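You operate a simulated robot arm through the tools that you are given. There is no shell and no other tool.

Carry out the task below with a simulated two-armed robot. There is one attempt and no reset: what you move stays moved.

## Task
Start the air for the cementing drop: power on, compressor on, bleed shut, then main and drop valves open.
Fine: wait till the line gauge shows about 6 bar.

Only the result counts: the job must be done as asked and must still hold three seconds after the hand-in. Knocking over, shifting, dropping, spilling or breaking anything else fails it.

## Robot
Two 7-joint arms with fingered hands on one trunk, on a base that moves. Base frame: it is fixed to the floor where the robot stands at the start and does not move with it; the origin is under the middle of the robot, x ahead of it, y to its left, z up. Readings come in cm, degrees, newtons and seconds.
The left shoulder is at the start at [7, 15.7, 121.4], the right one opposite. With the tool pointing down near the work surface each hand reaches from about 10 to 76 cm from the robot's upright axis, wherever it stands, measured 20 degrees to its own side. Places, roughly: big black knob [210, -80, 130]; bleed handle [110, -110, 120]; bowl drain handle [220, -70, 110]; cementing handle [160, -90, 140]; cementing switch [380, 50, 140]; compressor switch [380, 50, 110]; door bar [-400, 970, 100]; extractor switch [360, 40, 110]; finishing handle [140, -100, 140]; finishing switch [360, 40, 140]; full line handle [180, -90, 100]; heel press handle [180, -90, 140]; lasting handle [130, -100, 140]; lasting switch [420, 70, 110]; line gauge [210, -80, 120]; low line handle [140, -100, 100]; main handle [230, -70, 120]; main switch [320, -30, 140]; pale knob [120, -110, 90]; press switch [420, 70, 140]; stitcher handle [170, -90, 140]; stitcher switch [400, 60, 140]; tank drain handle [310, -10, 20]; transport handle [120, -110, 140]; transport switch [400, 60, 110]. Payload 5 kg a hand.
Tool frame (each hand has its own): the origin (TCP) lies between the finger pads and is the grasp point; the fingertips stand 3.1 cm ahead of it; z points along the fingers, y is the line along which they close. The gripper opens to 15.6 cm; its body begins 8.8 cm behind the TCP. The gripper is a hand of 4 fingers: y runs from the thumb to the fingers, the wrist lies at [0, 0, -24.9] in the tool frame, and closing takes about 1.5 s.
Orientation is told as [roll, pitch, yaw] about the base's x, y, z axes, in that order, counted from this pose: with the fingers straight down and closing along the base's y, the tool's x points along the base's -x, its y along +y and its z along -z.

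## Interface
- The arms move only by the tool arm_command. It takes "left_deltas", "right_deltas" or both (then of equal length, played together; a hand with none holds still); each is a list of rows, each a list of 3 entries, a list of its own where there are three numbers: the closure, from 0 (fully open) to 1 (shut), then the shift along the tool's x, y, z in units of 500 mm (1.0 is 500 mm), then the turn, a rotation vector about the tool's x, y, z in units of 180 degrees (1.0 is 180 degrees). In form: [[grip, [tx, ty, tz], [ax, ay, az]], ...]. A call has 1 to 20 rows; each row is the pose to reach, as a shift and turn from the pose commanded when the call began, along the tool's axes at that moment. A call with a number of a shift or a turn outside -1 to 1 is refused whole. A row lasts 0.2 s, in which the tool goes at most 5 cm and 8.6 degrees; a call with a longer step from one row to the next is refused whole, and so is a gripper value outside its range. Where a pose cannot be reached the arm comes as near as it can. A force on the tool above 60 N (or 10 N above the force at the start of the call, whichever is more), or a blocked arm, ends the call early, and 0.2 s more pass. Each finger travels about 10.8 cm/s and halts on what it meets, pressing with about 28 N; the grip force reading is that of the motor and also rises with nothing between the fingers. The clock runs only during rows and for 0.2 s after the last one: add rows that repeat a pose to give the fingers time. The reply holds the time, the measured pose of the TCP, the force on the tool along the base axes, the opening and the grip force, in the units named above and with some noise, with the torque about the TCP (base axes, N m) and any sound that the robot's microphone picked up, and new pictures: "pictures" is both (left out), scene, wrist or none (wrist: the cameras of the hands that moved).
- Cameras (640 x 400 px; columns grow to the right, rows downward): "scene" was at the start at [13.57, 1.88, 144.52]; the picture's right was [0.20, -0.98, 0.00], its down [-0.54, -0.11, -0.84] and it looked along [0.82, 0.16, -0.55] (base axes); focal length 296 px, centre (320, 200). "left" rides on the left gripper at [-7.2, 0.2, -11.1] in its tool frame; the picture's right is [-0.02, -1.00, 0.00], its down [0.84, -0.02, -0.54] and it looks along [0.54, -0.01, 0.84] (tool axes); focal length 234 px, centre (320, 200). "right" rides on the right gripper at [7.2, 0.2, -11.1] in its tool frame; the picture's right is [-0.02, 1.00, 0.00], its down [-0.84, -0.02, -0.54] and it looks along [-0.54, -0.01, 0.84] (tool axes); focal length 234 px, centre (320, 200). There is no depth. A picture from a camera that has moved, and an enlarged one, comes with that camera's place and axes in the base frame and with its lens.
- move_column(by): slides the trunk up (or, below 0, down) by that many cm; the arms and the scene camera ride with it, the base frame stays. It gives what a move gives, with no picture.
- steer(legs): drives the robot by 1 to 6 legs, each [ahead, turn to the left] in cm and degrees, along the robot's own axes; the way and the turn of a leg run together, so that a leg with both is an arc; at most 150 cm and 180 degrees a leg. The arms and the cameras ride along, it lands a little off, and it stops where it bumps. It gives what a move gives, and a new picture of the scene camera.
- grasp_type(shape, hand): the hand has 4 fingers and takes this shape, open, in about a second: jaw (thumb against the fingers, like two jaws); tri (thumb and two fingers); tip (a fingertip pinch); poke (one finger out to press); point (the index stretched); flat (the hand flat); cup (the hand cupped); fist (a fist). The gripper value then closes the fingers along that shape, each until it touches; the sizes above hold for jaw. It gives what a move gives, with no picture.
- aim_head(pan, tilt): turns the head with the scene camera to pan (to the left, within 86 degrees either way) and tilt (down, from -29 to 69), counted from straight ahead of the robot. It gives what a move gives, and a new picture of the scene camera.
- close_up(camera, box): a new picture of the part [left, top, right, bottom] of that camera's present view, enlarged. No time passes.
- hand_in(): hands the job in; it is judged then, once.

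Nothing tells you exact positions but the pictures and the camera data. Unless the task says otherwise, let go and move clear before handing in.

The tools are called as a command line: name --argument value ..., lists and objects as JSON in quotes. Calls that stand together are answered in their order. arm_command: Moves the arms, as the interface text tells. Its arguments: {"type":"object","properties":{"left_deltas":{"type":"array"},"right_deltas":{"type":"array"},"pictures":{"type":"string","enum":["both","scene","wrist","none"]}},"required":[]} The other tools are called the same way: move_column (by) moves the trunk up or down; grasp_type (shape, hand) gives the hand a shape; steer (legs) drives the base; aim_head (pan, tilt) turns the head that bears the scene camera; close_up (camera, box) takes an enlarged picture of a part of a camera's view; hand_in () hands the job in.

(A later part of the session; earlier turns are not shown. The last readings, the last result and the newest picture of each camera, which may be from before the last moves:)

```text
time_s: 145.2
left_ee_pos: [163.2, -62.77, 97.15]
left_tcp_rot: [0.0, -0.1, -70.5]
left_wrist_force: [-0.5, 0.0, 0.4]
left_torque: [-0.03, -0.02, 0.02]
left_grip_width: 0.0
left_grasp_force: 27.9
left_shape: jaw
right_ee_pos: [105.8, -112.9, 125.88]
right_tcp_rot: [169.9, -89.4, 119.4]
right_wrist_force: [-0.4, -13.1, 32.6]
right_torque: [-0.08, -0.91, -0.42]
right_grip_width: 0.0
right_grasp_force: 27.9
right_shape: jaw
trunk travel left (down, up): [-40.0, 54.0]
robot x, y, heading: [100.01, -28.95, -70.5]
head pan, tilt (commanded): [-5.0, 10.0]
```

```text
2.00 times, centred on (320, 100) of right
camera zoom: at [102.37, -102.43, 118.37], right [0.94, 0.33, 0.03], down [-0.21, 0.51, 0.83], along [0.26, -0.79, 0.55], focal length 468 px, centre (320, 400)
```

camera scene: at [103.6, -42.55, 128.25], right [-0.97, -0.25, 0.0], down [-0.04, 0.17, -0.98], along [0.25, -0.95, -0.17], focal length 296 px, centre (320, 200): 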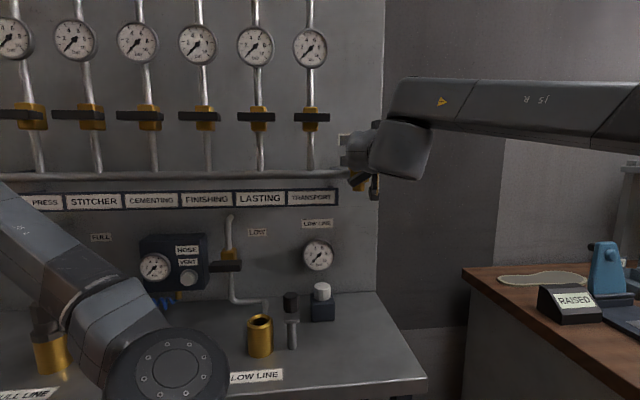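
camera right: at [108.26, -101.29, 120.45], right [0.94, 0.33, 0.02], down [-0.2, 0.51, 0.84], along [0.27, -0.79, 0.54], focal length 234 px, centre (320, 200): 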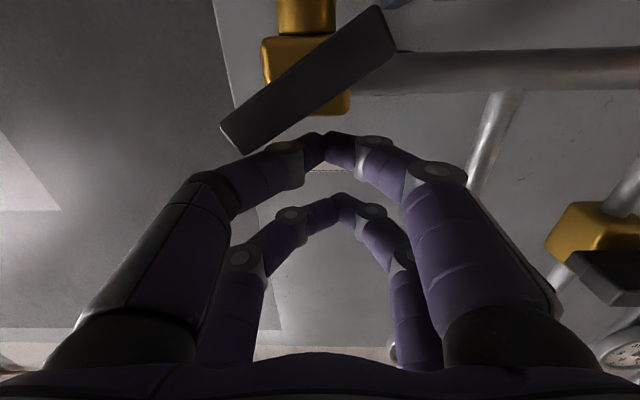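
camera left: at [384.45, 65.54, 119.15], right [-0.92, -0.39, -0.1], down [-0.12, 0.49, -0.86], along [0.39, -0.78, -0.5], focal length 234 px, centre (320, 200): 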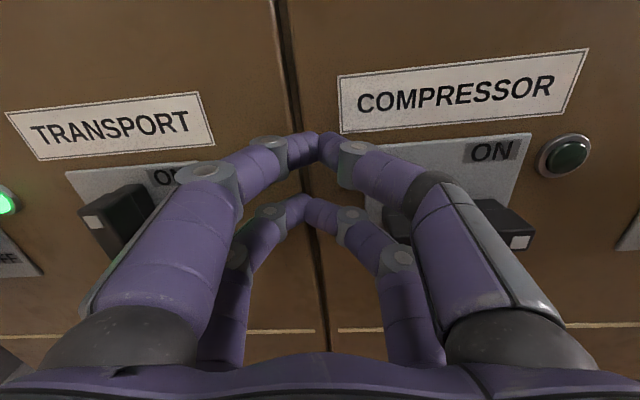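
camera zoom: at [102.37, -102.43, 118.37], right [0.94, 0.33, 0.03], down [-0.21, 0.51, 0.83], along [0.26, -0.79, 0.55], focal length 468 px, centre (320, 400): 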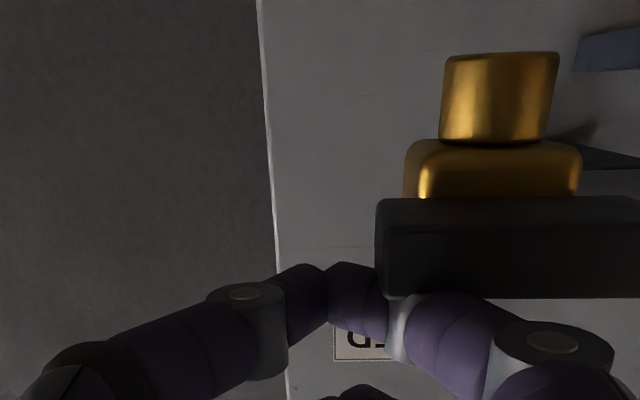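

The lever is firmly at its stop, horizontal. Now I back the hand off and drive along to the main valve near (230, -70, 120).

arm_command --right_deltas '[[1, [-0.04, 0, -0.01], [0, 0, 0]], [1, [-0.06, 0.0, -0.08], [0, 0, 0]], [1, [-0.06, 0.02, -0.15], [0, 0, 0]], [1, [-0.06, 0.05, -0.2], [0, 0, 0]], [1, [-0.06, 0.08, -0.23], [0, 0, 0]]]' --pictures "none"

steer --legs '[[-31, 0]]'

close_up --camera "right" --box '[160, 0, 480, 200]'

move_column --by 20

```text
time_s: 146.4
left_ee_pos: [163.17, -62.92, 97.01]
left_tcp_rot: [0.0, 0.0, -70.3]
left_wrist_force: [-0.1, -0.4, -0.5]
left_torque: [0.0, 0.03, 0.04]
left_grip_width: 0.0
left_grasp_force: 27.8
left_shape: jaw
right_ee_pos: [105.99, -101.07, 127.95]
right_tcp_rot: [-128.5, -89.9, 58.1]
right_wrist_force: [0.2, -0.1, -0.6]
right_torque: [0.01, -0.01, -0.02]
right_grip_width: 0.0
right_grasp_force: 27.7
right_shape: jaw
trunk travel left (down, up): [-40.0, 54.0]
robot x, y, heading: [100.27, -28.93, -70.4]
head pan, tilt (commanded): [-5.0, 10.0]
```

```text
time_s: 148.4
left_ee_pos: [152.69, -33.76, 97.12]
left_tcp_rot: [0.0, -0.1, -70.3]
left_wrist_force: [-0.8, 0.9, 1.2]
left_torque: [-0.01, -0.01, 0.03]
left_grip_width: 0.0
left_grasp_force: 27.9
left_shape: jaw
right_ee_pos: [95.55, -71.63, 128.07]
right_tcp_rot: [-162.1, -89.8, 91.6]
right_wrist_force: [-1.0, -0.2, -0.1]
right_torque: [0.05, 0.01, 0.03]
right_grip_width: 0.04
right_grasp_force: 27.9
right_shape: jaw
trunk travel left (down, up): [-40.0, 54.0]
robot x, y, heading: [89.19, 0.36, -70.4]
head pan, tilt (commanded): [-5.0, 10.0]
camera scene: at [93.32, -13.26, 128.26], right [-0.97, -0.25, 0.0], down [-0.04, 0.17, -0.98], along [0.25, -0.95, -0.17], focal length 296 px, centre (320, 200)
```

scene: 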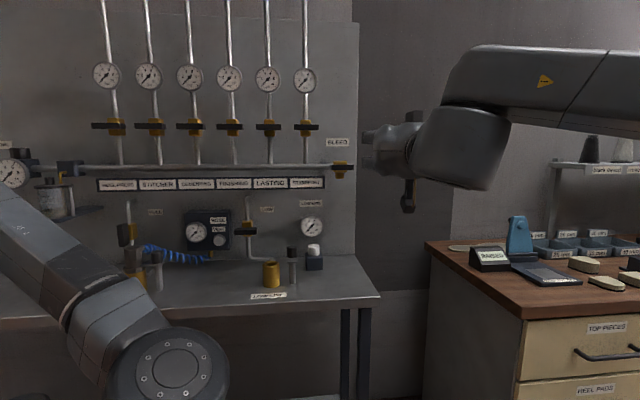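

```text
2.00 times, centred on (320, 100) of right
camera zoom: at [92.0, -61.12, 120.7], right [0.94, 0.33, 0.02], down [-0.2, 0.51, 0.84], along [0.27, -0.79, 0.55], focal length 468 px, centre (320, 400)
```

zoom: 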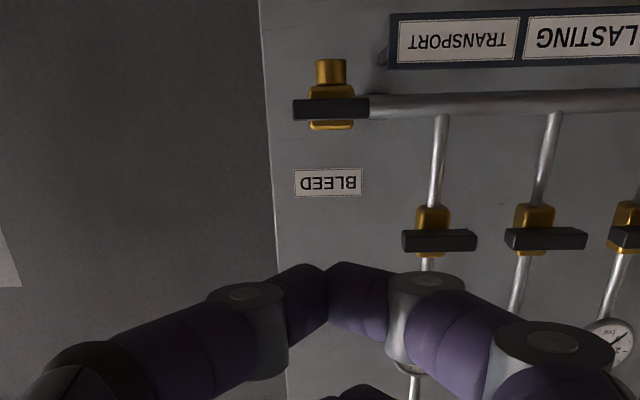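

```text
time_s: 150.6
left_ee_pos: [152.79, -33.83, 117.13]
left_tcp_rot: [0.0, 0.0, -70.4]
left_wrist_force: [0.5, 0.3, 1.0]
left_torque: [-0.01, -0.02, -0.02]
left_grip_width: 0.0
left_grasp_force: 27.8
left_shape: jaw
right_ee_pos: [95.61, -71.8, 147.98]
right_tcp_rot: [-135.5, -90.0, 64.9]
right_wrist_force: [0.0, 0.6, 0.0]
right_torque: [-0.01, 0.04, -0.01]
right_grip_width: 0.03
right_grasp_force: 28.0
right_shape: jaw
trunk travel left (down, up): [-60.0, 34.0]
robot x, y, heading: [89.93, 0.26, -71.0]
head pan, tilt (commanded): [-5.0, 10.0]
```

The bleed lever is across, shut. Now I drive along the bench to the main valve.

steer --legs '[[0, 80], [122, 0]]'

steer --legs '[[0, -80]]'

aim_head --pan 0 --tilt 22

```text
time_s: 160.2
left_ee_pos: [254.36, 76.5, 117.2]
left_tcp_rot: [0.0, -0.1, 9.6]
left_wrist_force: [-0.6, 0.3, -0.8]
left_torque: [-0.04, 0.0, 0.01]
left_grip_width: 0.0
left_grasp_force: 27.9
left_shape: jaw
right_ee_pos: [281.91, 13.52, 147.98]
right_tcp_rot: [-152.9, -90.0, 162.6]
right_wrist_force: [0.0, 0.8, 0.3]
right_torque: [-0.03, 0.0, 0.01]
right_grip_width: 0.0
right_grasp_force: 28.2
right_shape: jaw
trunk travel left (down, up): [-60.0, 34.0]
robot x, y, heading: [210.05, 19.83, 9.6]
head pan, tilt (commanded): [-5.0, 10.0]
camera scene: at [223.96, 21.82, 148.25], right [0.08, -1.0, 0.0], down [-0.17, -0.01, -0.98], along [0.98, 0.08, -0.17], focal length 296 px, centre (320, 200)
```

scene: 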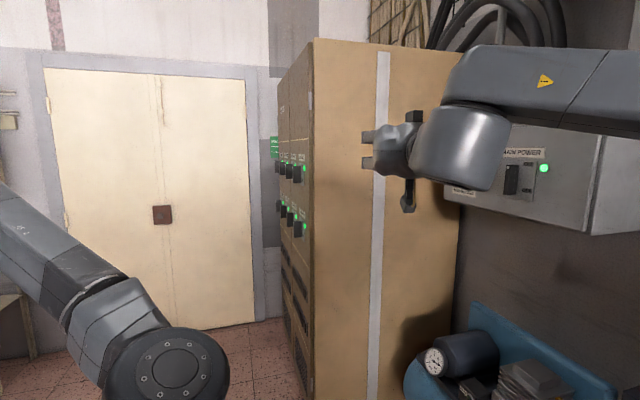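

```text
time_s: 164.1
left_ee_pos: [273.06, -14.16, 117.09]
left_tcp_rot: [0.0, -0.1, -70.7]
left_wrist_force: [0.0, -0.7, 0.7]
left_torque: [0.01, 0.01, 0.01]
left_grip_width: 0.0
left_grasp_force: 27.9
left_shape: jaw
right_ee_pos: [215.53, -51.88, 147.98]
right_tcp_rot: [-138.2, -90.0, 67.5]
right_wrist_force: [-0.1, 0.0, 0.7]
right_torque: [0.03, -0.01, -0.01]
right_grip_width: 0.0
right_grasp_force: 27.5
right_shape: jaw
trunk travel left (down, up): [-60.0, 34.0]
robot x, y, heading: [210.22, 20.31, -71.1]
head pan, tilt (commanded): [-5.0, 10.0]
camera scene: at [213.68, 6.51, 148.25], right [-0.97, -0.24, 0.0], down [-0.04, 0.17, -0.98], along [0.24, -0.95, -0.17], focal length 296 px, centre (320, 200)
```

scene: 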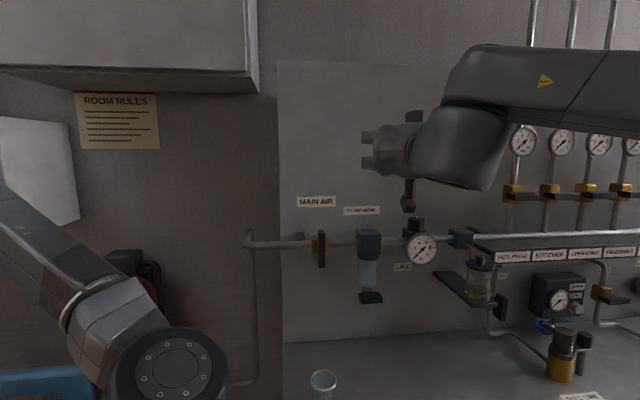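

```text
time_s: 164.8
left_ee_pos: [272.99, -14.27, 117.1]
left_tcp_rot: [0.0, -0.1, -70.7]
left_wrist_force: [-0.5, -0.6, -0.9]
left_torque: [-0.01, 0.04, 0.0]
left_grip_width: 0.02
left_grasp_force: 28.1
left_shape: jaw
right_ee_pos: [215.51, -51.85, 148.02]
right_tcp_rot: [-158.5, -89.9, 87.8]
right_wrist_force: [-0.4, 0.3, -0.4]
right_torque: [0.05, 0.0, 0.03]
right_grip_width: 0.0
right_grasp_force: 28.3
right_shape: jaw
trunk travel left (down, up): [-60.0, 34.0]
robot x, y, heading: [210.17, 20.29, -70.7]
head pan, tilt (commanded): [0.0, 22.0]
camera scene: at [214.41, 6.75, 146.31], right [-0.94, -0.33, 0.0], down [-0.12, 0.35, -0.93], along [0.3, -0.88, -0.37], focal length 296 px, centre (320, 200)
```

scene: 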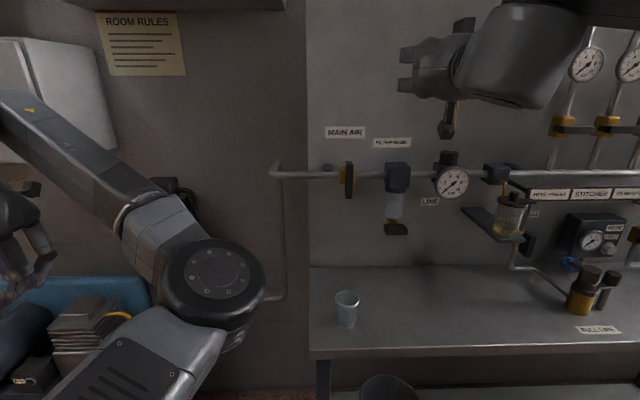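

The main valve's lever (vertical), the filter bowl, the regulator with its black knob and the line gauge are in view. I'll zoom in.

close_up --camera "scene" --box '[310, 130, 430, 205]'

close_up --camera "scene" --box '[400, 140, 560, 240]'

close_up --camera "right" --box '[0, 0, 640, 400]'

```text
5.33 times, centred on (370, 168) of scene
camera zoom: at [214.41, 6.75, 146.31], right [-0.94, -0.33, 0.0], down [-0.12, 0.35, -0.93], along [0.3, -0.88, -0.37], focal length 1578 px, centre (53, 373)
```

zoom: 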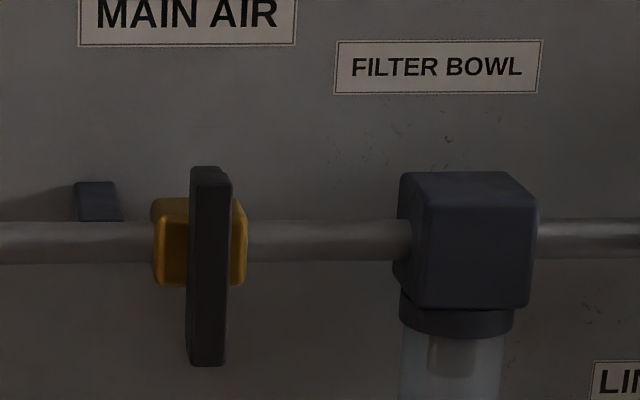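

```text
4.00 times, centred on (480, 190) of scene
camera zoom: at [214.41, 6.75, 146.31], right [-0.94, -0.33, 0.0], down [-0.12, 0.35, -0.93], along [0.3, -0.88, -0.37], focal length 1183 px, centre (-320, 240)
```

zoom: 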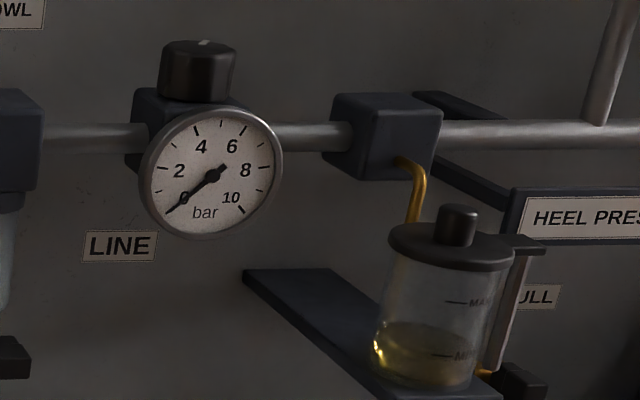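

```text
1.00 times, centred on (320, 200) of right (not enlarged: the box is as wide or as high as the picture)
camera zoom: at [212.11, -41.33, 140.67], right [0.94, 0.33, 0.02], down [-0.2, 0.51, 0.84], along [0.26, -0.8, 0.55], focal length 234 px, centre (320, 200)
```

zoom: 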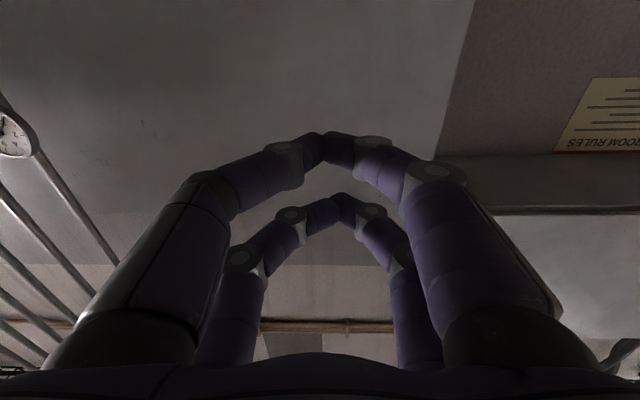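

The main lever is a vertical bar at about (232, -71, 120.5), with the filter block 10 cm to its right and a glass on the bench below. I'll tuck the left hand back a little (the fire extinguisher is ahead of it), shift the right hand, lower the trunk and move closer.

arm_command --left_deltas '[[1, [0.04, 0.02, 0], [0, 0, 0]], [1, [0.08, 0.04, 0], [0, 0, 0]], [1, [0.11, 0.06, 0], [0, 0, 0]], [1, [0.11, 0.06, 0], [0, 0, 0]]]' --right_deltas '[[1, [0, 0.03, 0], [0, 0, 0]], [1, [0, 0.06, 0], [0, 0, 0]], [1, [0, 0.08, 0], [0, 0, 0]], [1, [0, 0.08, 0], [0, 0, 0]]]' --pictures "none"

move_column --by -20

steer --legs '[[7, 0]]'

close_up --camera "right" --box '[0, 0, 640, 400]'

```text
time_s: 165.8
left_ee_pos: [274.09, -8.03, 117.05]
left_tcp_rot: [0.0, 0.0, -70.7]
left_wrist_force: [0.0, 0.3, 0.6]
left_torque: [0.0, -0.03, -0.01]
left_grip_width: 0.0
left_grasp_force: 27.8
left_shape: jaw
right_ee_pos: [219.41, -50.59, 147.93]
right_tcp_rot: [179.0, -90.0, 110.4]
right_wrist_force: [0.2, -0.3, 0.1]
right_torque: [0.02, -0.02, -0.02]
right_grip_width: 0.0
right_grasp_force: 28.3
right_shape: jaw
trunk travel left (down, up): [-60.0, 34.0]
robot x, y, heading: [209.78, 19.87, -70.8]
head pan, tilt (commanded): [0.0, 22.0]
```

```text
time_s: 168.0
left_ee_pos: [274.0, -8.14, 97.04]
left_tcp_rot: [0.0, -0.1, -70.7]
left_wrist_force: [0.2, 0.1, 1.1]
left_torque: [0.0, -0.01, -0.03]
left_grip_width: 0.01
left_grasp_force: 27.8
left_shape: jaw
right_ee_pos: [219.2, -50.44, 128.07]
right_tcp_rot: [-147.0, -89.9, 76.3]
right_wrist_force: [-0.6, -0.3, 0.5]
right_torque: [0.0, 0.0, 0.02]
right_grip_width: 0.01
right_grasp_force: 27.8
right_shape: jaw
trunk travel left (down, up): [-40.0, 54.0]
robot x, y, heading: [209.63, 19.89, -70.7]
head pan, tilt (commanded): [0.0, 22.0]
```

```text
time_s: 169.0
left_ee_pos: [276.3, -14.89, 97.08]
left_tcp_rot: [0.1, 0.1, -70.8]
left_wrist_force: [0.9, -0.4, -0.8]
left_torque: [0.05, 0.01, 0.0]
left_grip_width: 0.0
left_grasp_force: 27.9
left_shape: jaw
right_ee_pos: [221.65, -57.43, 127.94]
right_tcp_rot: [-18.4, -89.9, -52.4]
right_wrist_force: [0.9, 0.0, -0.6]
right_torque: [0.0, 0.02, 0.01]
right_grip_width: 0.0
right_grasp_force: 28.1
right_shape: jaw
trunk travel left (down, up): [-40.0, 54.0]
robot x, y, heading: [212.38, 13.74, -70.9]
head pan, tilt (commanded): [0.0, 22.0]
camera scene: at [216.8, -0.05, 126.27], right [-0.94, -0.33, 0.0], down [-0.12, 0.36, -0.93], along [0.3, -0.88, -0.38], focal length 296 px, centre (320, 200)
```

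scene: 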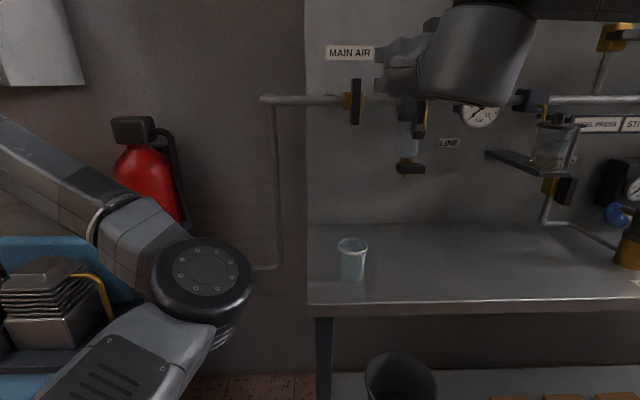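

```text
1.00 times, centred on (320, 200) of right (not enlarged: the box is as wide or as high as the picture)
camera zoom: at [218.25, -46.83, 120.56], right [0.94, 0.33, 0.02], down [-0.2, 0.51, 0.84], along [0.26, -0.8, 0.54], focal length 234 px, centre (320, 200)
```

zoom: 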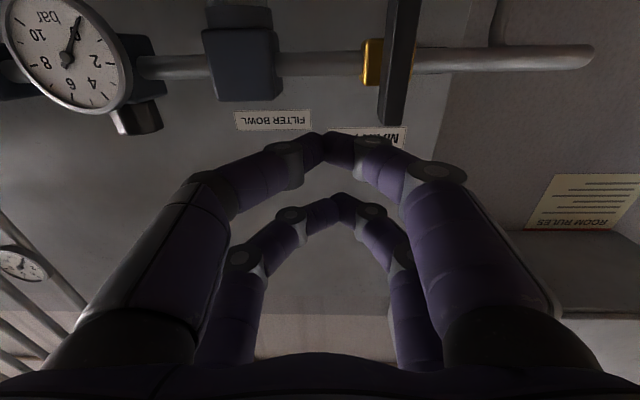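

close_up --camera "right" --box '[320, 0, 480, 140]'

close_up --camera "scene" --box '[310, 60, 440, 180]'

```text
2.86 times, centred on (400, 70) of right
camera zoom: at [218.25, -46.83, 120.56], right [0.94, 0.33, 0.02], down [-0.2, 0.51, 0.84], along [0.26, -0.8, 0.54], focal length 669 px, centre (91, 571)
```

zoom: 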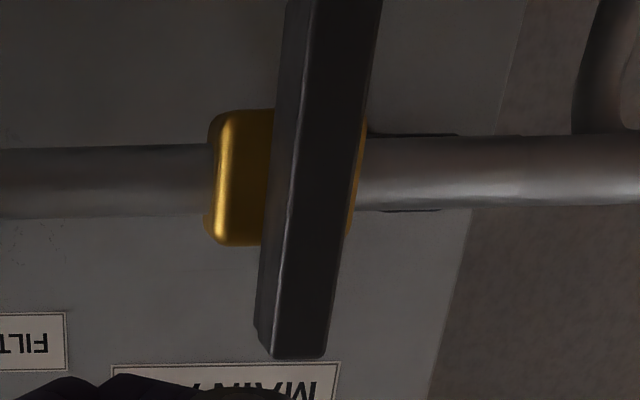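

```text
3.33 times, centred on (375, 120) of scene
camera zoom: at [216.8, -0.05, 126.27], right [-0.94, -0.33, 0.0], down [-0.12, 0.36, -0.93], along [0.3, -0.88, -0.38], focal length 986 px, centre (137, 467)
```

zoom: 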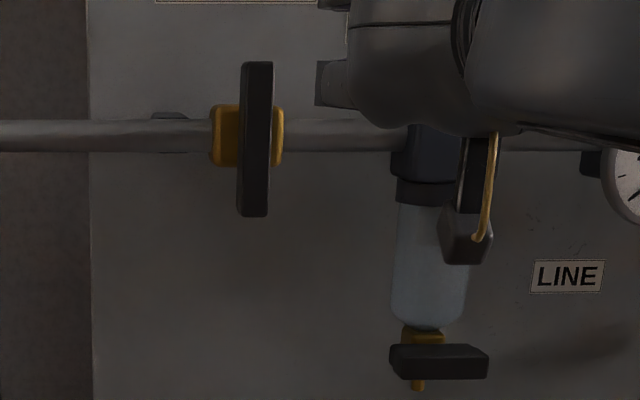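

The main lever's front is at d≈-138.3, s≈196, spanning z 117–126. I'll go in with the lower beak just right of its upper half and push the top to the left (counter-clockwise, the opening sense found at the bleed valve).

arm_command --right_deltas '[[1, [0.009, 0.044, 0.03], [0, 0, 0]], [1, [0.009, 0.048, 0.1], [0, 0, 0]], [1, [0.009, 0.048, 0.165], [0, 0, 0]], [1, [0.009, 0.086, 0.165], [0, 0, 0]], [1, [-0.002, 0.111, 0.165], [0, 0, 0]]]' --pictures "wrist"

close_up --camera "scene" --box '[310, 40, 470, 140]'

```text
time_s: 170.2
left_ee_pos: [276.38, -14.75, 97.16]
left_tcp_rot: [0.0, 0.0, -70.8]
left_wrist_force: [0.3, -0.6, 0.1]
left_torque: [0.05, 0.0, 0.0]
left_grip_width: 0.0
left_grasp_force: 28.4
left_shape: jaw
right_ee_pos: [229.5, -63.24, 128.11]
right_tcp_rot: [-124.5, -90.0, 53.8]
right_wrist_force: [-1.6, -0.3, 0.5]
right_torque: [0.02, 0.03, 0.0]
right_grip_width: 0.02
right_grasp_force: 27.8
right_shape: jaw
trunk travel left (down, up): [-40.0, 54.0]
robot x, y, heading: [212.06, 13.44, -70.8]
head pan, tilt (commanded): [0.0, 22.0]
camera right: at [226.11, -52.68, 120.69], right [0.94, 0.33, 0.02], down [-0.2, 0.51, 0.84], along [0.26, -0.8, 0.54], focal length 234 px, centre (320, 200)
```

right: 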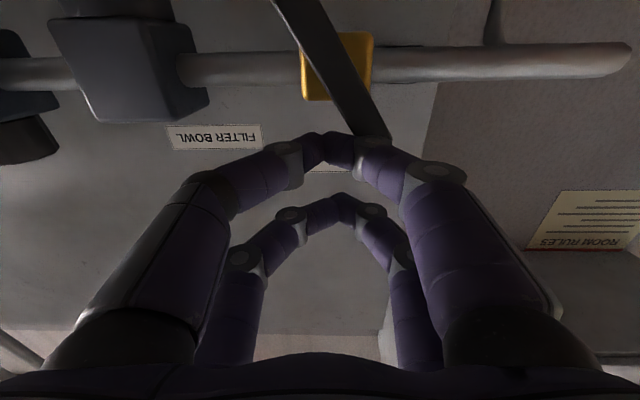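

```text
4.00 times, centred on (390, 90) of scene
camera zoom: at [216.7, 0.12, 126.3], right [-0.94, -0.33, 0.0], down [-0.12, 0.35, -0.93], along [0.3, -0.88, -0.37], focal length 1183 px, centre (40, 640)
```

zoom: 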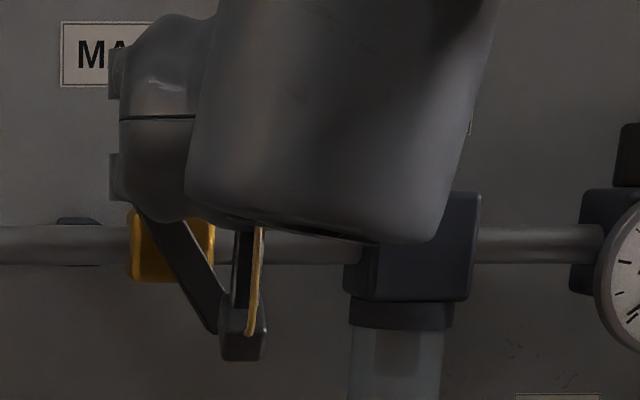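

It turns the right way. I'll finish the sweep to horizontal, ending with the beak above the lever's left end.

arm_command --right_deltas '[[1, [-0.001, 0.03, 0], [0, 0, 0]], [1, [0.003, 0.06, 0], [0, 0, 0]], [1, [0.014, 0.09, 0], [0, 0, 0]], [1, [0.026, 0.11, 0], [0, 0, 0]], [1, [0.038, 0.112, 0], [0, 0, 0]], [1, [0.045, 0.112, 0], [0, 0, 0]]]' --pictures "wrist"

close_up --camera "scene" --box '[310, 40, 470, 140]'

```text
time_s: 171.6
left_ee_pos: [276.24, -14.79, 97.13]
left_tcp_rot: [0.0, 0.0, -70.8]
left_wrist_force: [0.2, -0.3, 0.0]
left_torque: [-0.01, 0.02, -0.01]
left_grip_width: 0.03
left_grasp_force: 28.3
left_shape: jaw
right_ee_pos: [234.89, -61.37, 125.81]
right_tcp_rot: [-160.2, -89.9, 89.5]
right_wrist_force: [1.2, 0.6, 2.4]
right_torque: [-0.04, 0.01, 0.03]
right_grip_width: 0.01
right_grasp_force: 27.8
right_shape: jaw
trunk travel left (down, up): [-40.0, 54.0]
robot x, y, heading: [211.91, 13.51, -70.7]
head pan, tilt (commanded): [0.0, 22.0]
camera right: at [231.47, -50.7, 118.54], right [0.94, 0.33, 0.02], down [-0.2, 0.51, 0.84], along [0.26, -0.8, 0.55], focal length 234 px, centre (320, 200)
```

right: 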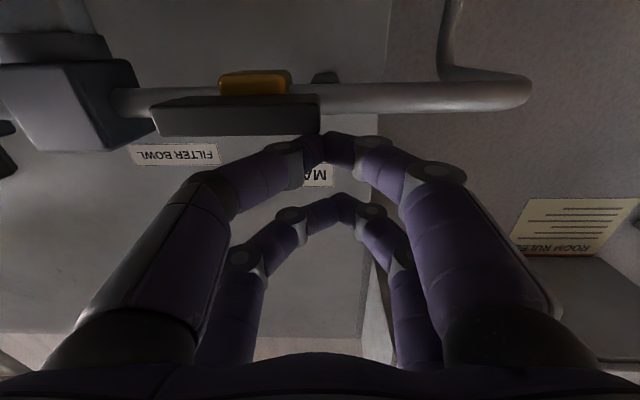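

```text
4.00 times, centred on (390, 90) of scene
camera zoom: at [216.75, 0.14, 126.3], right [-0.94, -0.33, 0.0], down [-0.12, 0.35, -0.93], along [0.3, -0.88, -0.37], focal length 1183 px, centre (40, 640)
```

zoom: 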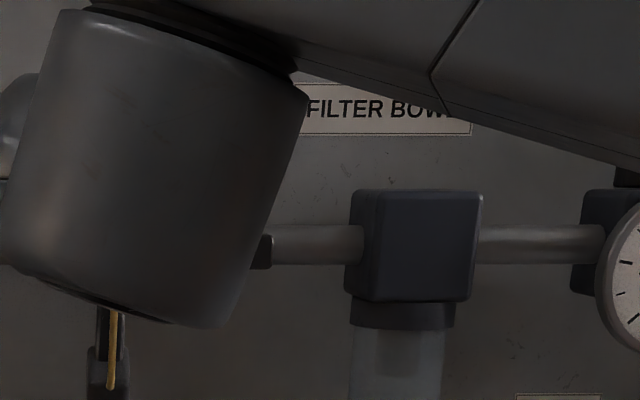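

Nearly horizontal. A touch more downward pressure to reach the stop.

arm_command --right_deltas '[[1, [0.006, 0, 0], [0, 0, 0]], [1, [0.012, 0, 0], [0, 0, 0]], [1, [0.018, 0, 0], [0, 0, 0]]]' --pictures "wrist"

close_up --camera "scene" --box '[440, 60, 560, 150]'

```text
time_s: 172.4
left_ee_pos: [276.32, -14.56, 97.22]
left_tcp_rot: [-0.1, 0.0, -70.8]
left_wrist_force: [-0.5, -0.2, 0.6]
left_torque: [-0.01, 0.0, -0.01]
left_grip_width: 0.0
left_grasp_force: 27.7
left_shape: jaw
right_ee_pos: [234.82, -61.15, 125.44]
right_tcp_rot: [177.4, -89.6, 111.9]
right_wrist_force: [2.1, -2.8, 20.8]
right_torque: [-0.53, -0.16, 0.06]
right_grip_width: 0.0
right_grasp_force: 27.8
right_shape: jaw
trunk travel left (down, up): [-40.0, 54.0]
robot x, y, heading: [212.54, 13.33, -70.7]
head pan, tilt (commanded): [0.0, 22.0]
camera right: at [231.41, -50.59, 118.04], right [0.94, 0.33, 0.02], down [-0.2, 0.51, 0.83], along [0.26, -0.79, 0.55], focal length 234 px, centre (320, 200)
```

right: 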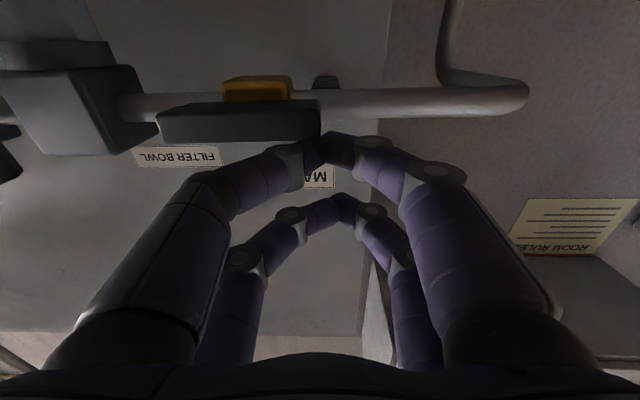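

```text
4.44 times, centred on (500, 105) of scene
camera zoom: at [216.73, 0.33, 126.35], right [-0.94, -0.33, 0.0], down [-0.12, 0.35, -0.93], along [0.3, -0.88, -0.37], focal length 1315 px, centre (-480, 622)
```

zoom: 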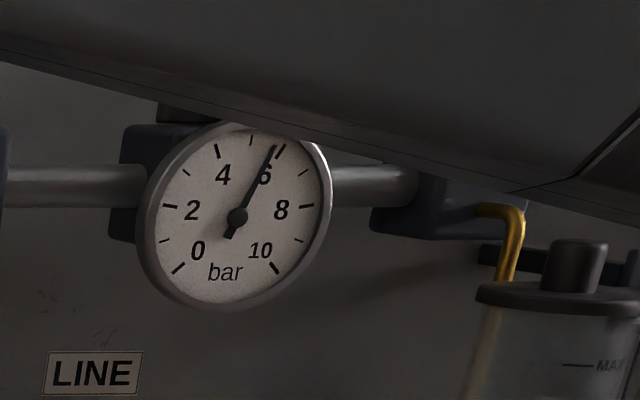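

The line gauge has come up to nearly 6 bar with no leak sound. I'll lift off, back away, and check the lever and gauge.

arm_command --right_deltas '[[1, [-0.03, 0, 0], [0, 0, 0]], [1, [-0.05, 0.01, -0.06], [0, 0, 0]], [1, [-0.05, 0.01, -0.12], [0, 0, 0]], [1, [-0.05, 0.01, -0.17], [0, 0, 0]], [1, [-0.05, 0.0, -0.19], [0, 0, 0]]]' --pictures "none"

steer --legs '[[-12, 0]]'

close_up --camera "right" --box '[0, 0, 640, 400]'

close_up --camera "scene" --box '[300, 60, 620, 260]'

```text
time_s: 173.6
left_ee_pos: [276.35, -14.68, 97.15]
left_tcp_rot: [0.0, 0.0, -70.8]
left_wrist_force: [0.4, -0.3, 0.5]
left_torque: [0.02, 0.03, -0.01]
left_grip_width: 0.0
left_grasp_force: 28.0
left_shape: jaw
right_ee_pos: [231.57, -52.34, 127.33]
right_tcp_rot: [20.5, -90.0, -91.4]
right_wrist_force: [-0.5, 0.4, -0.2]
right_torque: [0.01, -0.01, 0.0]
right_grip_width: 0.0
right_grasp_force: 28.2
right_shape: jaw
trunk travel left (down, up): [-40.0, 54.0]
robot x, y, heading: [212.24, 13.62, -70.8]
head pan, tilt (commanded): [0.0, 22.0]
```

```text
time_s: 174.8
left_ee_pos: [272.49, -3.44, 97.07]
left_tcp_rot: [-0.1, -0.1, -70.8]
left_wrist_force: [-0.6, 0.6, 0.4]
left_torque: [-0.03, -0.05, -0.04]
left_grip_width: 0.0
left_grasp_force: 28.1
left_shape: jaw
right_ee_pos: [227.86, -40.88, 127.54]
right_tcp_rot: [-153.7, -89.8, 82.9]
right_wrist_force: [0.4, 0.7, -0.2]
right_torque: [0.05, -0.01, -0.03]
right_grip_width: 0.01
right_grasp_force: 28.0
right_shape: jaw
trunk travel left (down, up): [-40.0, 54.0]
robot x, y, heading: [208.19, 25.0, -70.7]
head pan, tilt (commanded): [0.0, 22.0]
camera scene: at [212.8, 11.55, 126.31], right [-0.94, -0.33, 0.0], down [-0.12, 0.35, -0.93], along [0.3, -0.88, -0.37], focal length 296 px, centre (320, 200)
```

scene: 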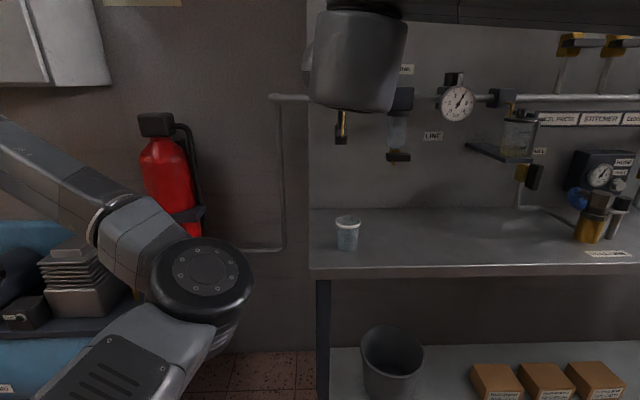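

```text
1.00 times, centred on (320, 200) of right (not enlarged: the box is as wide or as high as the picture)
camera zoom: at [224.39, -30.34, 120.21], right [0.94, 0.33, 0.02], down [-0.2, 0.51, 0.84], along [0.26, -0.8, 0.55], focal length 234 px, centre (320, 200)
```

zoom: 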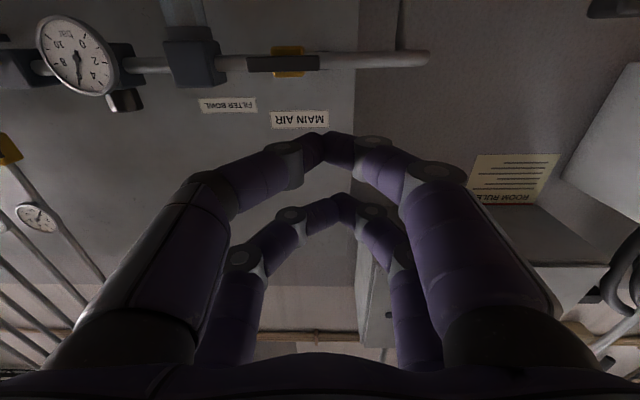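

```text
2.00 times, centred on (460, 160) of scene
camera zoom: at [212.8, 11.55, 126.31], right [-0.94, -0.33, 0.0], down [-0.12, 0.35, -0.93], along [0.3, -0.88, -0.37], focal length 592 px, centre (40, 280)
```

zoom: 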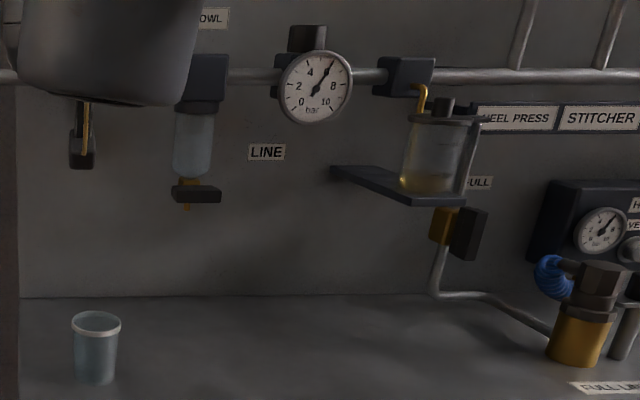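

The main lever is horizontal (open) and the line gauge reads about 6 bar. Next I raise the trunk and drive back along to the cementing drop valve.

move_column --by 17

steer --legs '[[0, -90], [72, 0], [0, 90]]'

aim_head --pan 0 --tilt 8

close_up --camera "right" --box '[0, 0, 640, 400]'

```text
time_s: 176.7
left_ee_pos: [272.5, -3.33, 114.09]
left_tcp_rot: [-0.1, -0.1, -70.7]
left_wrist_force: [0.1, 0.0, -0.3]
left_torque: [0.01, 0.01, 0.03]
left_grip_width: 0.0
left_grasp_force: 28.1
left_shape: jaw
right_ee_pos: [227.94, -40.97, 144.43]
right_tcp_rot: [-83.7, -90.1, 13.1]
right_wrist_force: [0.5, -0.4, 0.0]
right_torque: [0.0, 0.01, 0.03]
right_grip_width: 0.0
right_grasp_force: 27.6
right_shape: jaw
trunk travel left (down, up): [-57.0, 37.0]
robot x, y, heading: [208.5, 25.0, -71.2]
head pan, tilt (commanded): [0.0, 22.0]
```

```text
time_s: 188.3
left_ee_pos: [202.97, -27.86, 114.11]
left_tcp_rot: [0.0, 0.1, -72.4]
left_wrist_force: [0.3, 0.2, 0.7]
left_torque: [0.0, 0.04, -0.01]
left_grip_width: 0.0
left_grasp_force: 27.7
left_shape: jaw
right_ee_pos: [157.3, -64.16, 144.43]
right_tcp_rot: [-135.2, -90.0, 63.0]
right_wrist_force: [-0.1, 0.8, -0.5]
right_torque: [0.03, -0.02, -0.01]
right_grip_width: 0.02
right_grasp_force: 28.1
right_shape: jaw
trunk travel left (down, up): [-57.0, 37.0]
robot x, y, heading: [139.59, 2.12, -72.2]
head pan, tilt (commanded): [0.0, 22.0]
camera scene: at [143.77, -11.26, 143.3], right [-0.95, -0.3, 0.0], down [-0.11, 0.36, -0.93], along [0.28, -0.88, -0.37], focal length 296 px, centre (320, 200)
```

scene: 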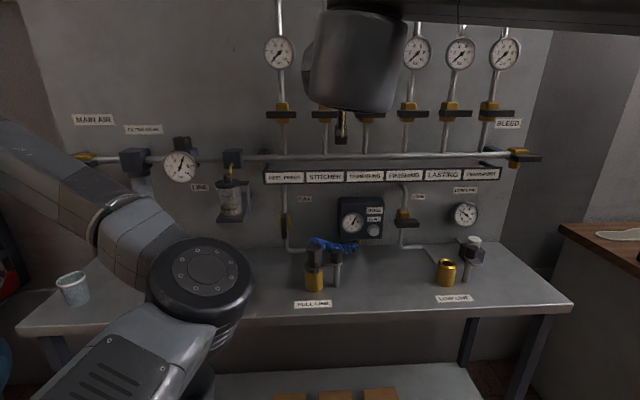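

```text
time_s: 189.1
left_ee_pos: [202.96, -27.79, 114.11]
left_tcp_rot: [-0.1, 0.0, -72.4]
left_wrist_force: [0.4, 0.0, -0.2]
left_torque: [0.0, -0.01, 0.03]
left_grip_width: 0.01
left_grasp_force: 28.1
left_shape: jaw
right_ee_pos: [157.42, -64.16, 144.5]
right_tcp_rot: [-125.1, -90.0, 52.9]
right_wrist_force: [0.1, -0.5, 0.6]
right_torque: [-0.01, 0.0, -0.02]
right_grip_width: 0.0
right_grasp_force: 27.8
right_shape: jaw
trunk travel left (down, up): [-57.0, 37.0]
robot x, y, heading: [139.8, 2.33, -72.3]
head pan, tilt (commanded): [0.0, 8.0]
camera scene: at [143.78, -11.24, 145.57], right [-0.95, -0.3, 0.0], down [-0.04, 0.13, -0.99], along [0.3, -0.94, -0.14], focal length 296 px, centre (320, 200)
```

scene: 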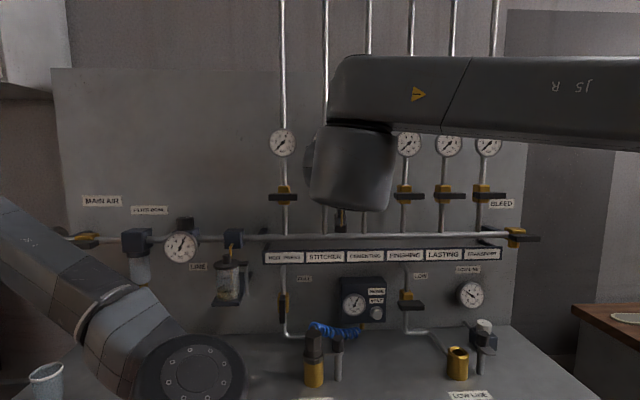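

```text
1.00 times, centred on (320, 200) of right (not enlarged: the box is as wide or as high as the picture)
camera zoom: at [154.19, -53.46, 137.17], right [0.95, 0.3, 0.02], down [-0.18, 0.51, 0.84], along [0.24, -0.8, 0.54], focal length 234 px, centre (320, 200)
```

zoom: 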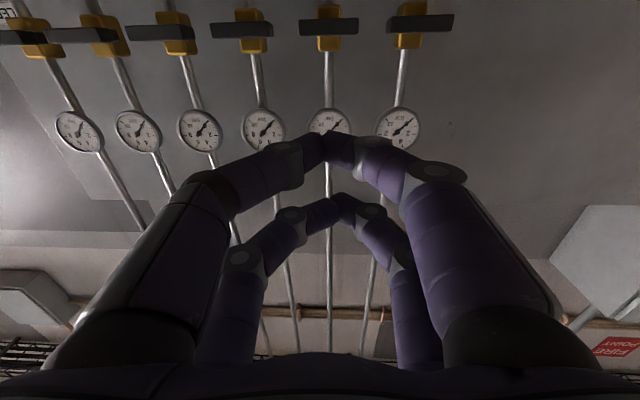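

The right camera (upside-down) shows the six drop valves; CEMENTING is the fourth from the image's left, third from the real left, near s≈115, z≈135. I'll place the right hand above its left end and drive closer.

arm_command --right_deltas '[[1, [0.0, -0.05, 0], [0, 0, 0]], [1, [0.0, -0.1, 0], [0, 0, 0]], [1, [0.03, -0.14, 0], [0, 0, 0]], [1, [0.06, -0.17, 0], [0, 0, 0]], [1, [0.06, -0.17, 0], [0, 0, 0]]]' --pictures "none"

steer --legs '[[14, 0]]'

close_up --camera "right" --box '[0, 0, 640, 400]'

close_up --camera "scene" --box '[200, 120, 520, 320]'

```text
time_s: 190.3
left_ee_pos: [203.02, -27.74, 114.19]
left_tcp_rot: [-0.1, -0.1, -72.4]
left_wrist_force: [0.1, 0.0, 0.4]
left_torque: [-0.02, 0.03, 0.01]
left_grip_width: 0.02
left_grasp_force: 28.5
left_shape: jaw
right_ee_pos: [149.33, -66.73, 141.49]
right_tcp_rot: [-112.5, -89.9, 40.0]
right_wrist_force: [-1.0, -0.8, 0.0]
right_torque: [0.0, 0.03, 0.0]
right_grip_width: 0.0
right_grasp_force: 28.2
right_shape: jaw
trunk travel left (down, up): [-57.0, 37.0]
robot x, y, heading: [139.33, 2.08, -72.3]
head pan, tilt (commanded): [0.0, 8.0]
```

```text
time_s: 191.6
left_ee_pos: [207.04, -41.0, 114.19]
left_tcp_rot: [0.0, -0.1, -72.4]
left_wrist_force: [-0.2, 0.0, 0.0]
left_torque: [0.03, 0.02, -0.01]
left_grip_width: 0.0
left_grasp_force: 27.9
left_shape: jaw
right_ee_pos: [153.34, -79.99, 141.6]
right_tcp_rot: [-169.7, -89.9, 97.6]
right_wrist_force: [-1.2, -0.6, 0.3]
right_torque: [-0.02, -0.01, -0.04]
right_grip_width: 0.0
right_grasp_force: 28.0
right_shape: jaw
trunk travel left (down, up): [-57.0, 37.0]
robot x, y, heading: [143.9, -11.32, -72.3]
head pan, tilt (commanded): [0.0, 8.0]
camera scene: at [147.91, -24.42, 145.6], right [-0.95, -0.3, 0.0], down [-0.04, 0.13, -0.99], along [0.3, -0.94, -0.14], focal length 296 px, centre (320, 200)
```

scene: 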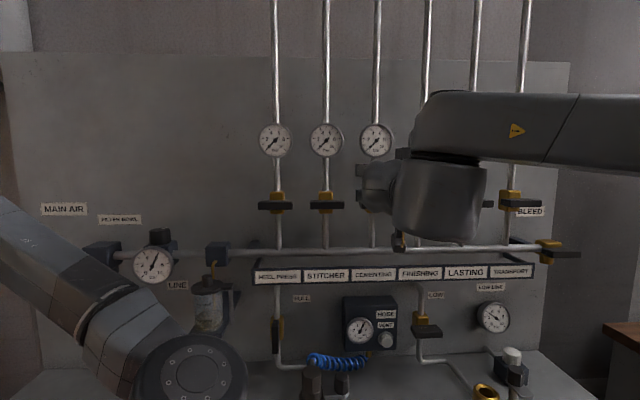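

```text
1.00 times, centred on (320, 200) of right (not enlarged: the box is as wide or as high as the picture)
camera zoom: at [150.22, -69.27, 134.29], right [0.95, 0.3, 0.02], down [-0.18, 0.51, 0.84], along [0.24, -0.8, 0.55], focal length 234 px, centre (320, 200)
```

zoom: 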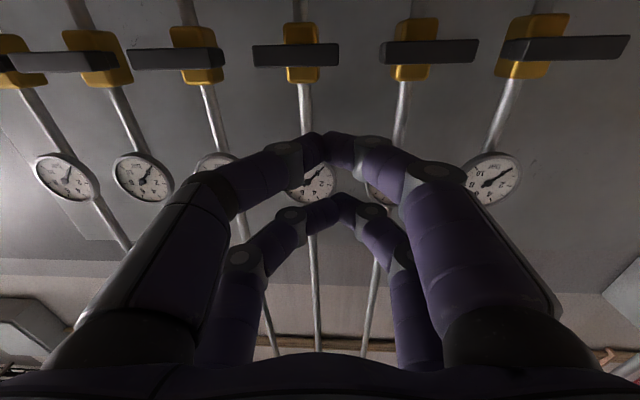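

```text
2.00 times, centred on (360, 220) of scene
camera zoom: at [147.91, -24.42, 145.6], right [-0.95, -0.3, 0.0], down [-0.04, 0.13, -0.99], along [0.3, -0.94, -0.14], focal length 592 px, centre (240, 160)
```

zoom: 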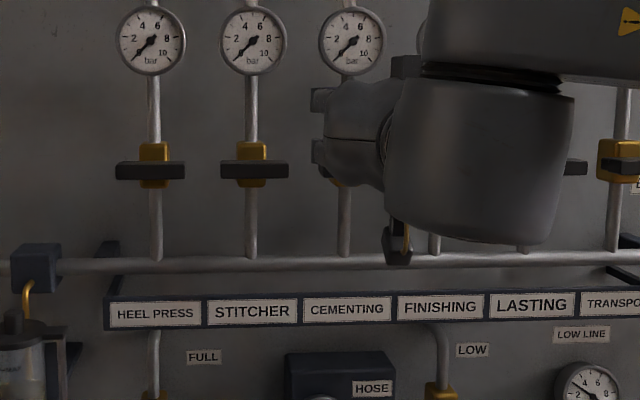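

The cementing lever's centre is at about (156, -95.2, 135), 15 cm ahead and slightly right of the hand. I'll go in above its left end and press down for the first part of the turn.

arm_command --right_deltas '[[1, [0.01, 0.0174, 0.07], [0, 0, 0]], [1, [0.014, 0.0174, 0.14], [0, 0, 0]], [1, [0.014, 0.0174, 0.21], [0, 0, 0]], [1, [0.014, 0.0174, 0.276], [0, 0, 0]], [1, [0.03, 0.0174, 0.276], [0, 0, 0]], [1, [0.044, 0.0174, 0.276], [0, 0, 0]], [1, [0.061, 0.0258, 0.276], [0, 0, 0]], [1, [0.0794, 0.0294, 0.276], [0, 0, 0]]]' --pictures "wrist"

close_up --camera "scene" --box '[240, 120, 480, 270]'

```text
time_s: 193.4
left_ee_pos: [207.21, -40.76, 114.13]
left_tcp_rot: [-0.1, -0.1, -72.2]
left_wrist_force: [0.6, 1.6, 0.1]
left_torque: [-0.02, 0.02, 0.02]
left_grip_width: 0.0
left_grasp_force: 27.9
left_shape: jaw
right_ee_pos: [158.94, -92.49, 137.78]
right_tcp_rot: [-164.6, -89.8, 92.5]
right_wrist_force: [0.6, 6.5, 5.5]
right_torque: [0.13, 0.08, -0.07]
right_grip_width: 0.0
right_grasp_force: 28.0
right_shape: jaw
trunk travel left (down, up): [-57.0, 37.0]
robot x, y, heading: [143.6, -10.64, -72.7]
head pan, tilt (commanded): [0.0, 8.0]
camera right: at [155.9, -81.79, 130.44], right [0.95, 0.31, 0.02], down [-0.19, 0.51, 0.84], along [0.24, -0.8, 0.55], focal length 234 px, centre (320, 200)
```

right: 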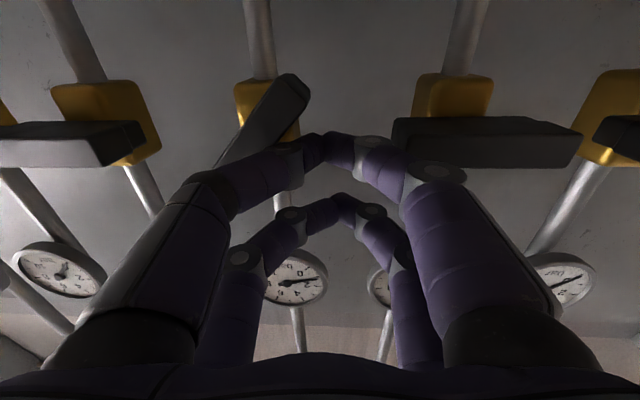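

```text
2.67 times, centred on (360, 195) of scene
camera zoom: at [147.98, -24.29, 145.6], right [-0.95, -0.3, 0.0], down [-0.04, 0.13, -0.99], along [0.3, -0.94, -0.14], focal length 789 px, centre (213, 213)
```

zoom: 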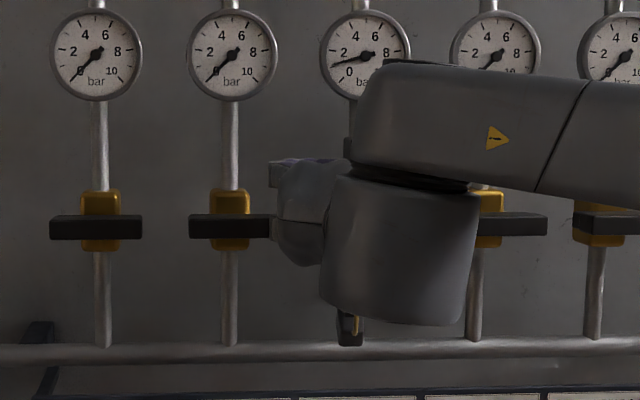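

The cementing lever turns and its gauge has begun to rise. I'll continue the sweep down and to the right, keeping clear of the stitcher lever.

arm_command --right_deltas '[[1, [0.018, -0.003, 0], [0, 0, 0]], [1, [0.036, -0.01, 0], [0, 0, 0]], [1, [0.052, -0.02, 0], [0, 0, 0]], [1, [0.064, -0.032, 0], [0, 0, 0]], [1, [0.064, -0.038, 0], [0, 0, 0]]]' --pictures "wrist"

close_up --camera "scene" --box '[240, 120, 480, 270]'

```text
time_s: 194.6
left_ee_pos: [207.73, -40.37, 113.89]
left_tcp_rot: [-0.5, -0.3, -72.4]
left_wrist_force: [-0.6, -0.7, -0.3]
left_torque: [0.03, -0.03, -0.01]
left_grip_width: 0.0
left_grasp_force: 27.7
left_shape: jaw
right_ee_pos: [158.48, -92.3, 134.89]
right_tcp_rot: [-125.0, -89.3, 53.4]
right_wrist_force: [32.0, 28.3, 9.2]
right_torque: [-0.09, 0.27, -0.15]
right_grip_width: 0.02
right_grasp_force: 28.1
right_shape: jaw
trunk travel left (down, up): [-57.0, 37.0]
robot x, y, heading: [143.69, -11.33, -72.2]
head pan, tilt (commanded): [0.0, 8.0]
camera right: at [155.1, -81.62, 127.58], right [0.95, 0.32, 0.01], down [-0.19, 0.52, 0.83], along [0.26, -0.79, 0.55], focal length 234 px, centre (320, 200)
```

right: 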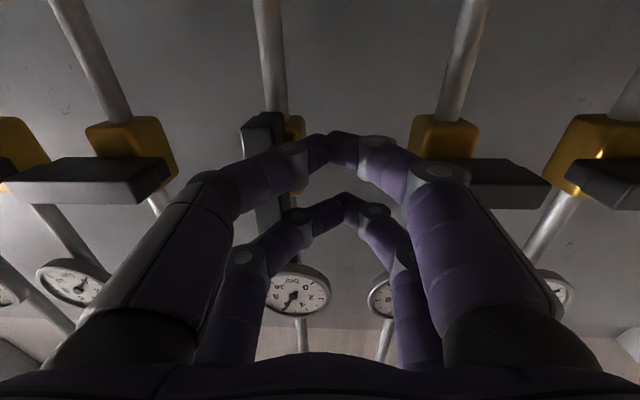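

```text
2.67 times, centred on (360, 195) of scene
camera zoom: at [148.77, -23.68, 145.63], right [-0.95, -0.3, 0.01], down [-0.05, 0.13, -0.99], along [0.3, -0.94, -0.14], focal length 789 px, centre (213, 213)
```

zoom: 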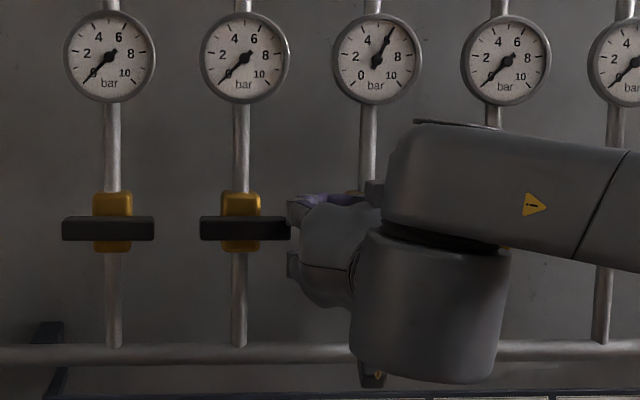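

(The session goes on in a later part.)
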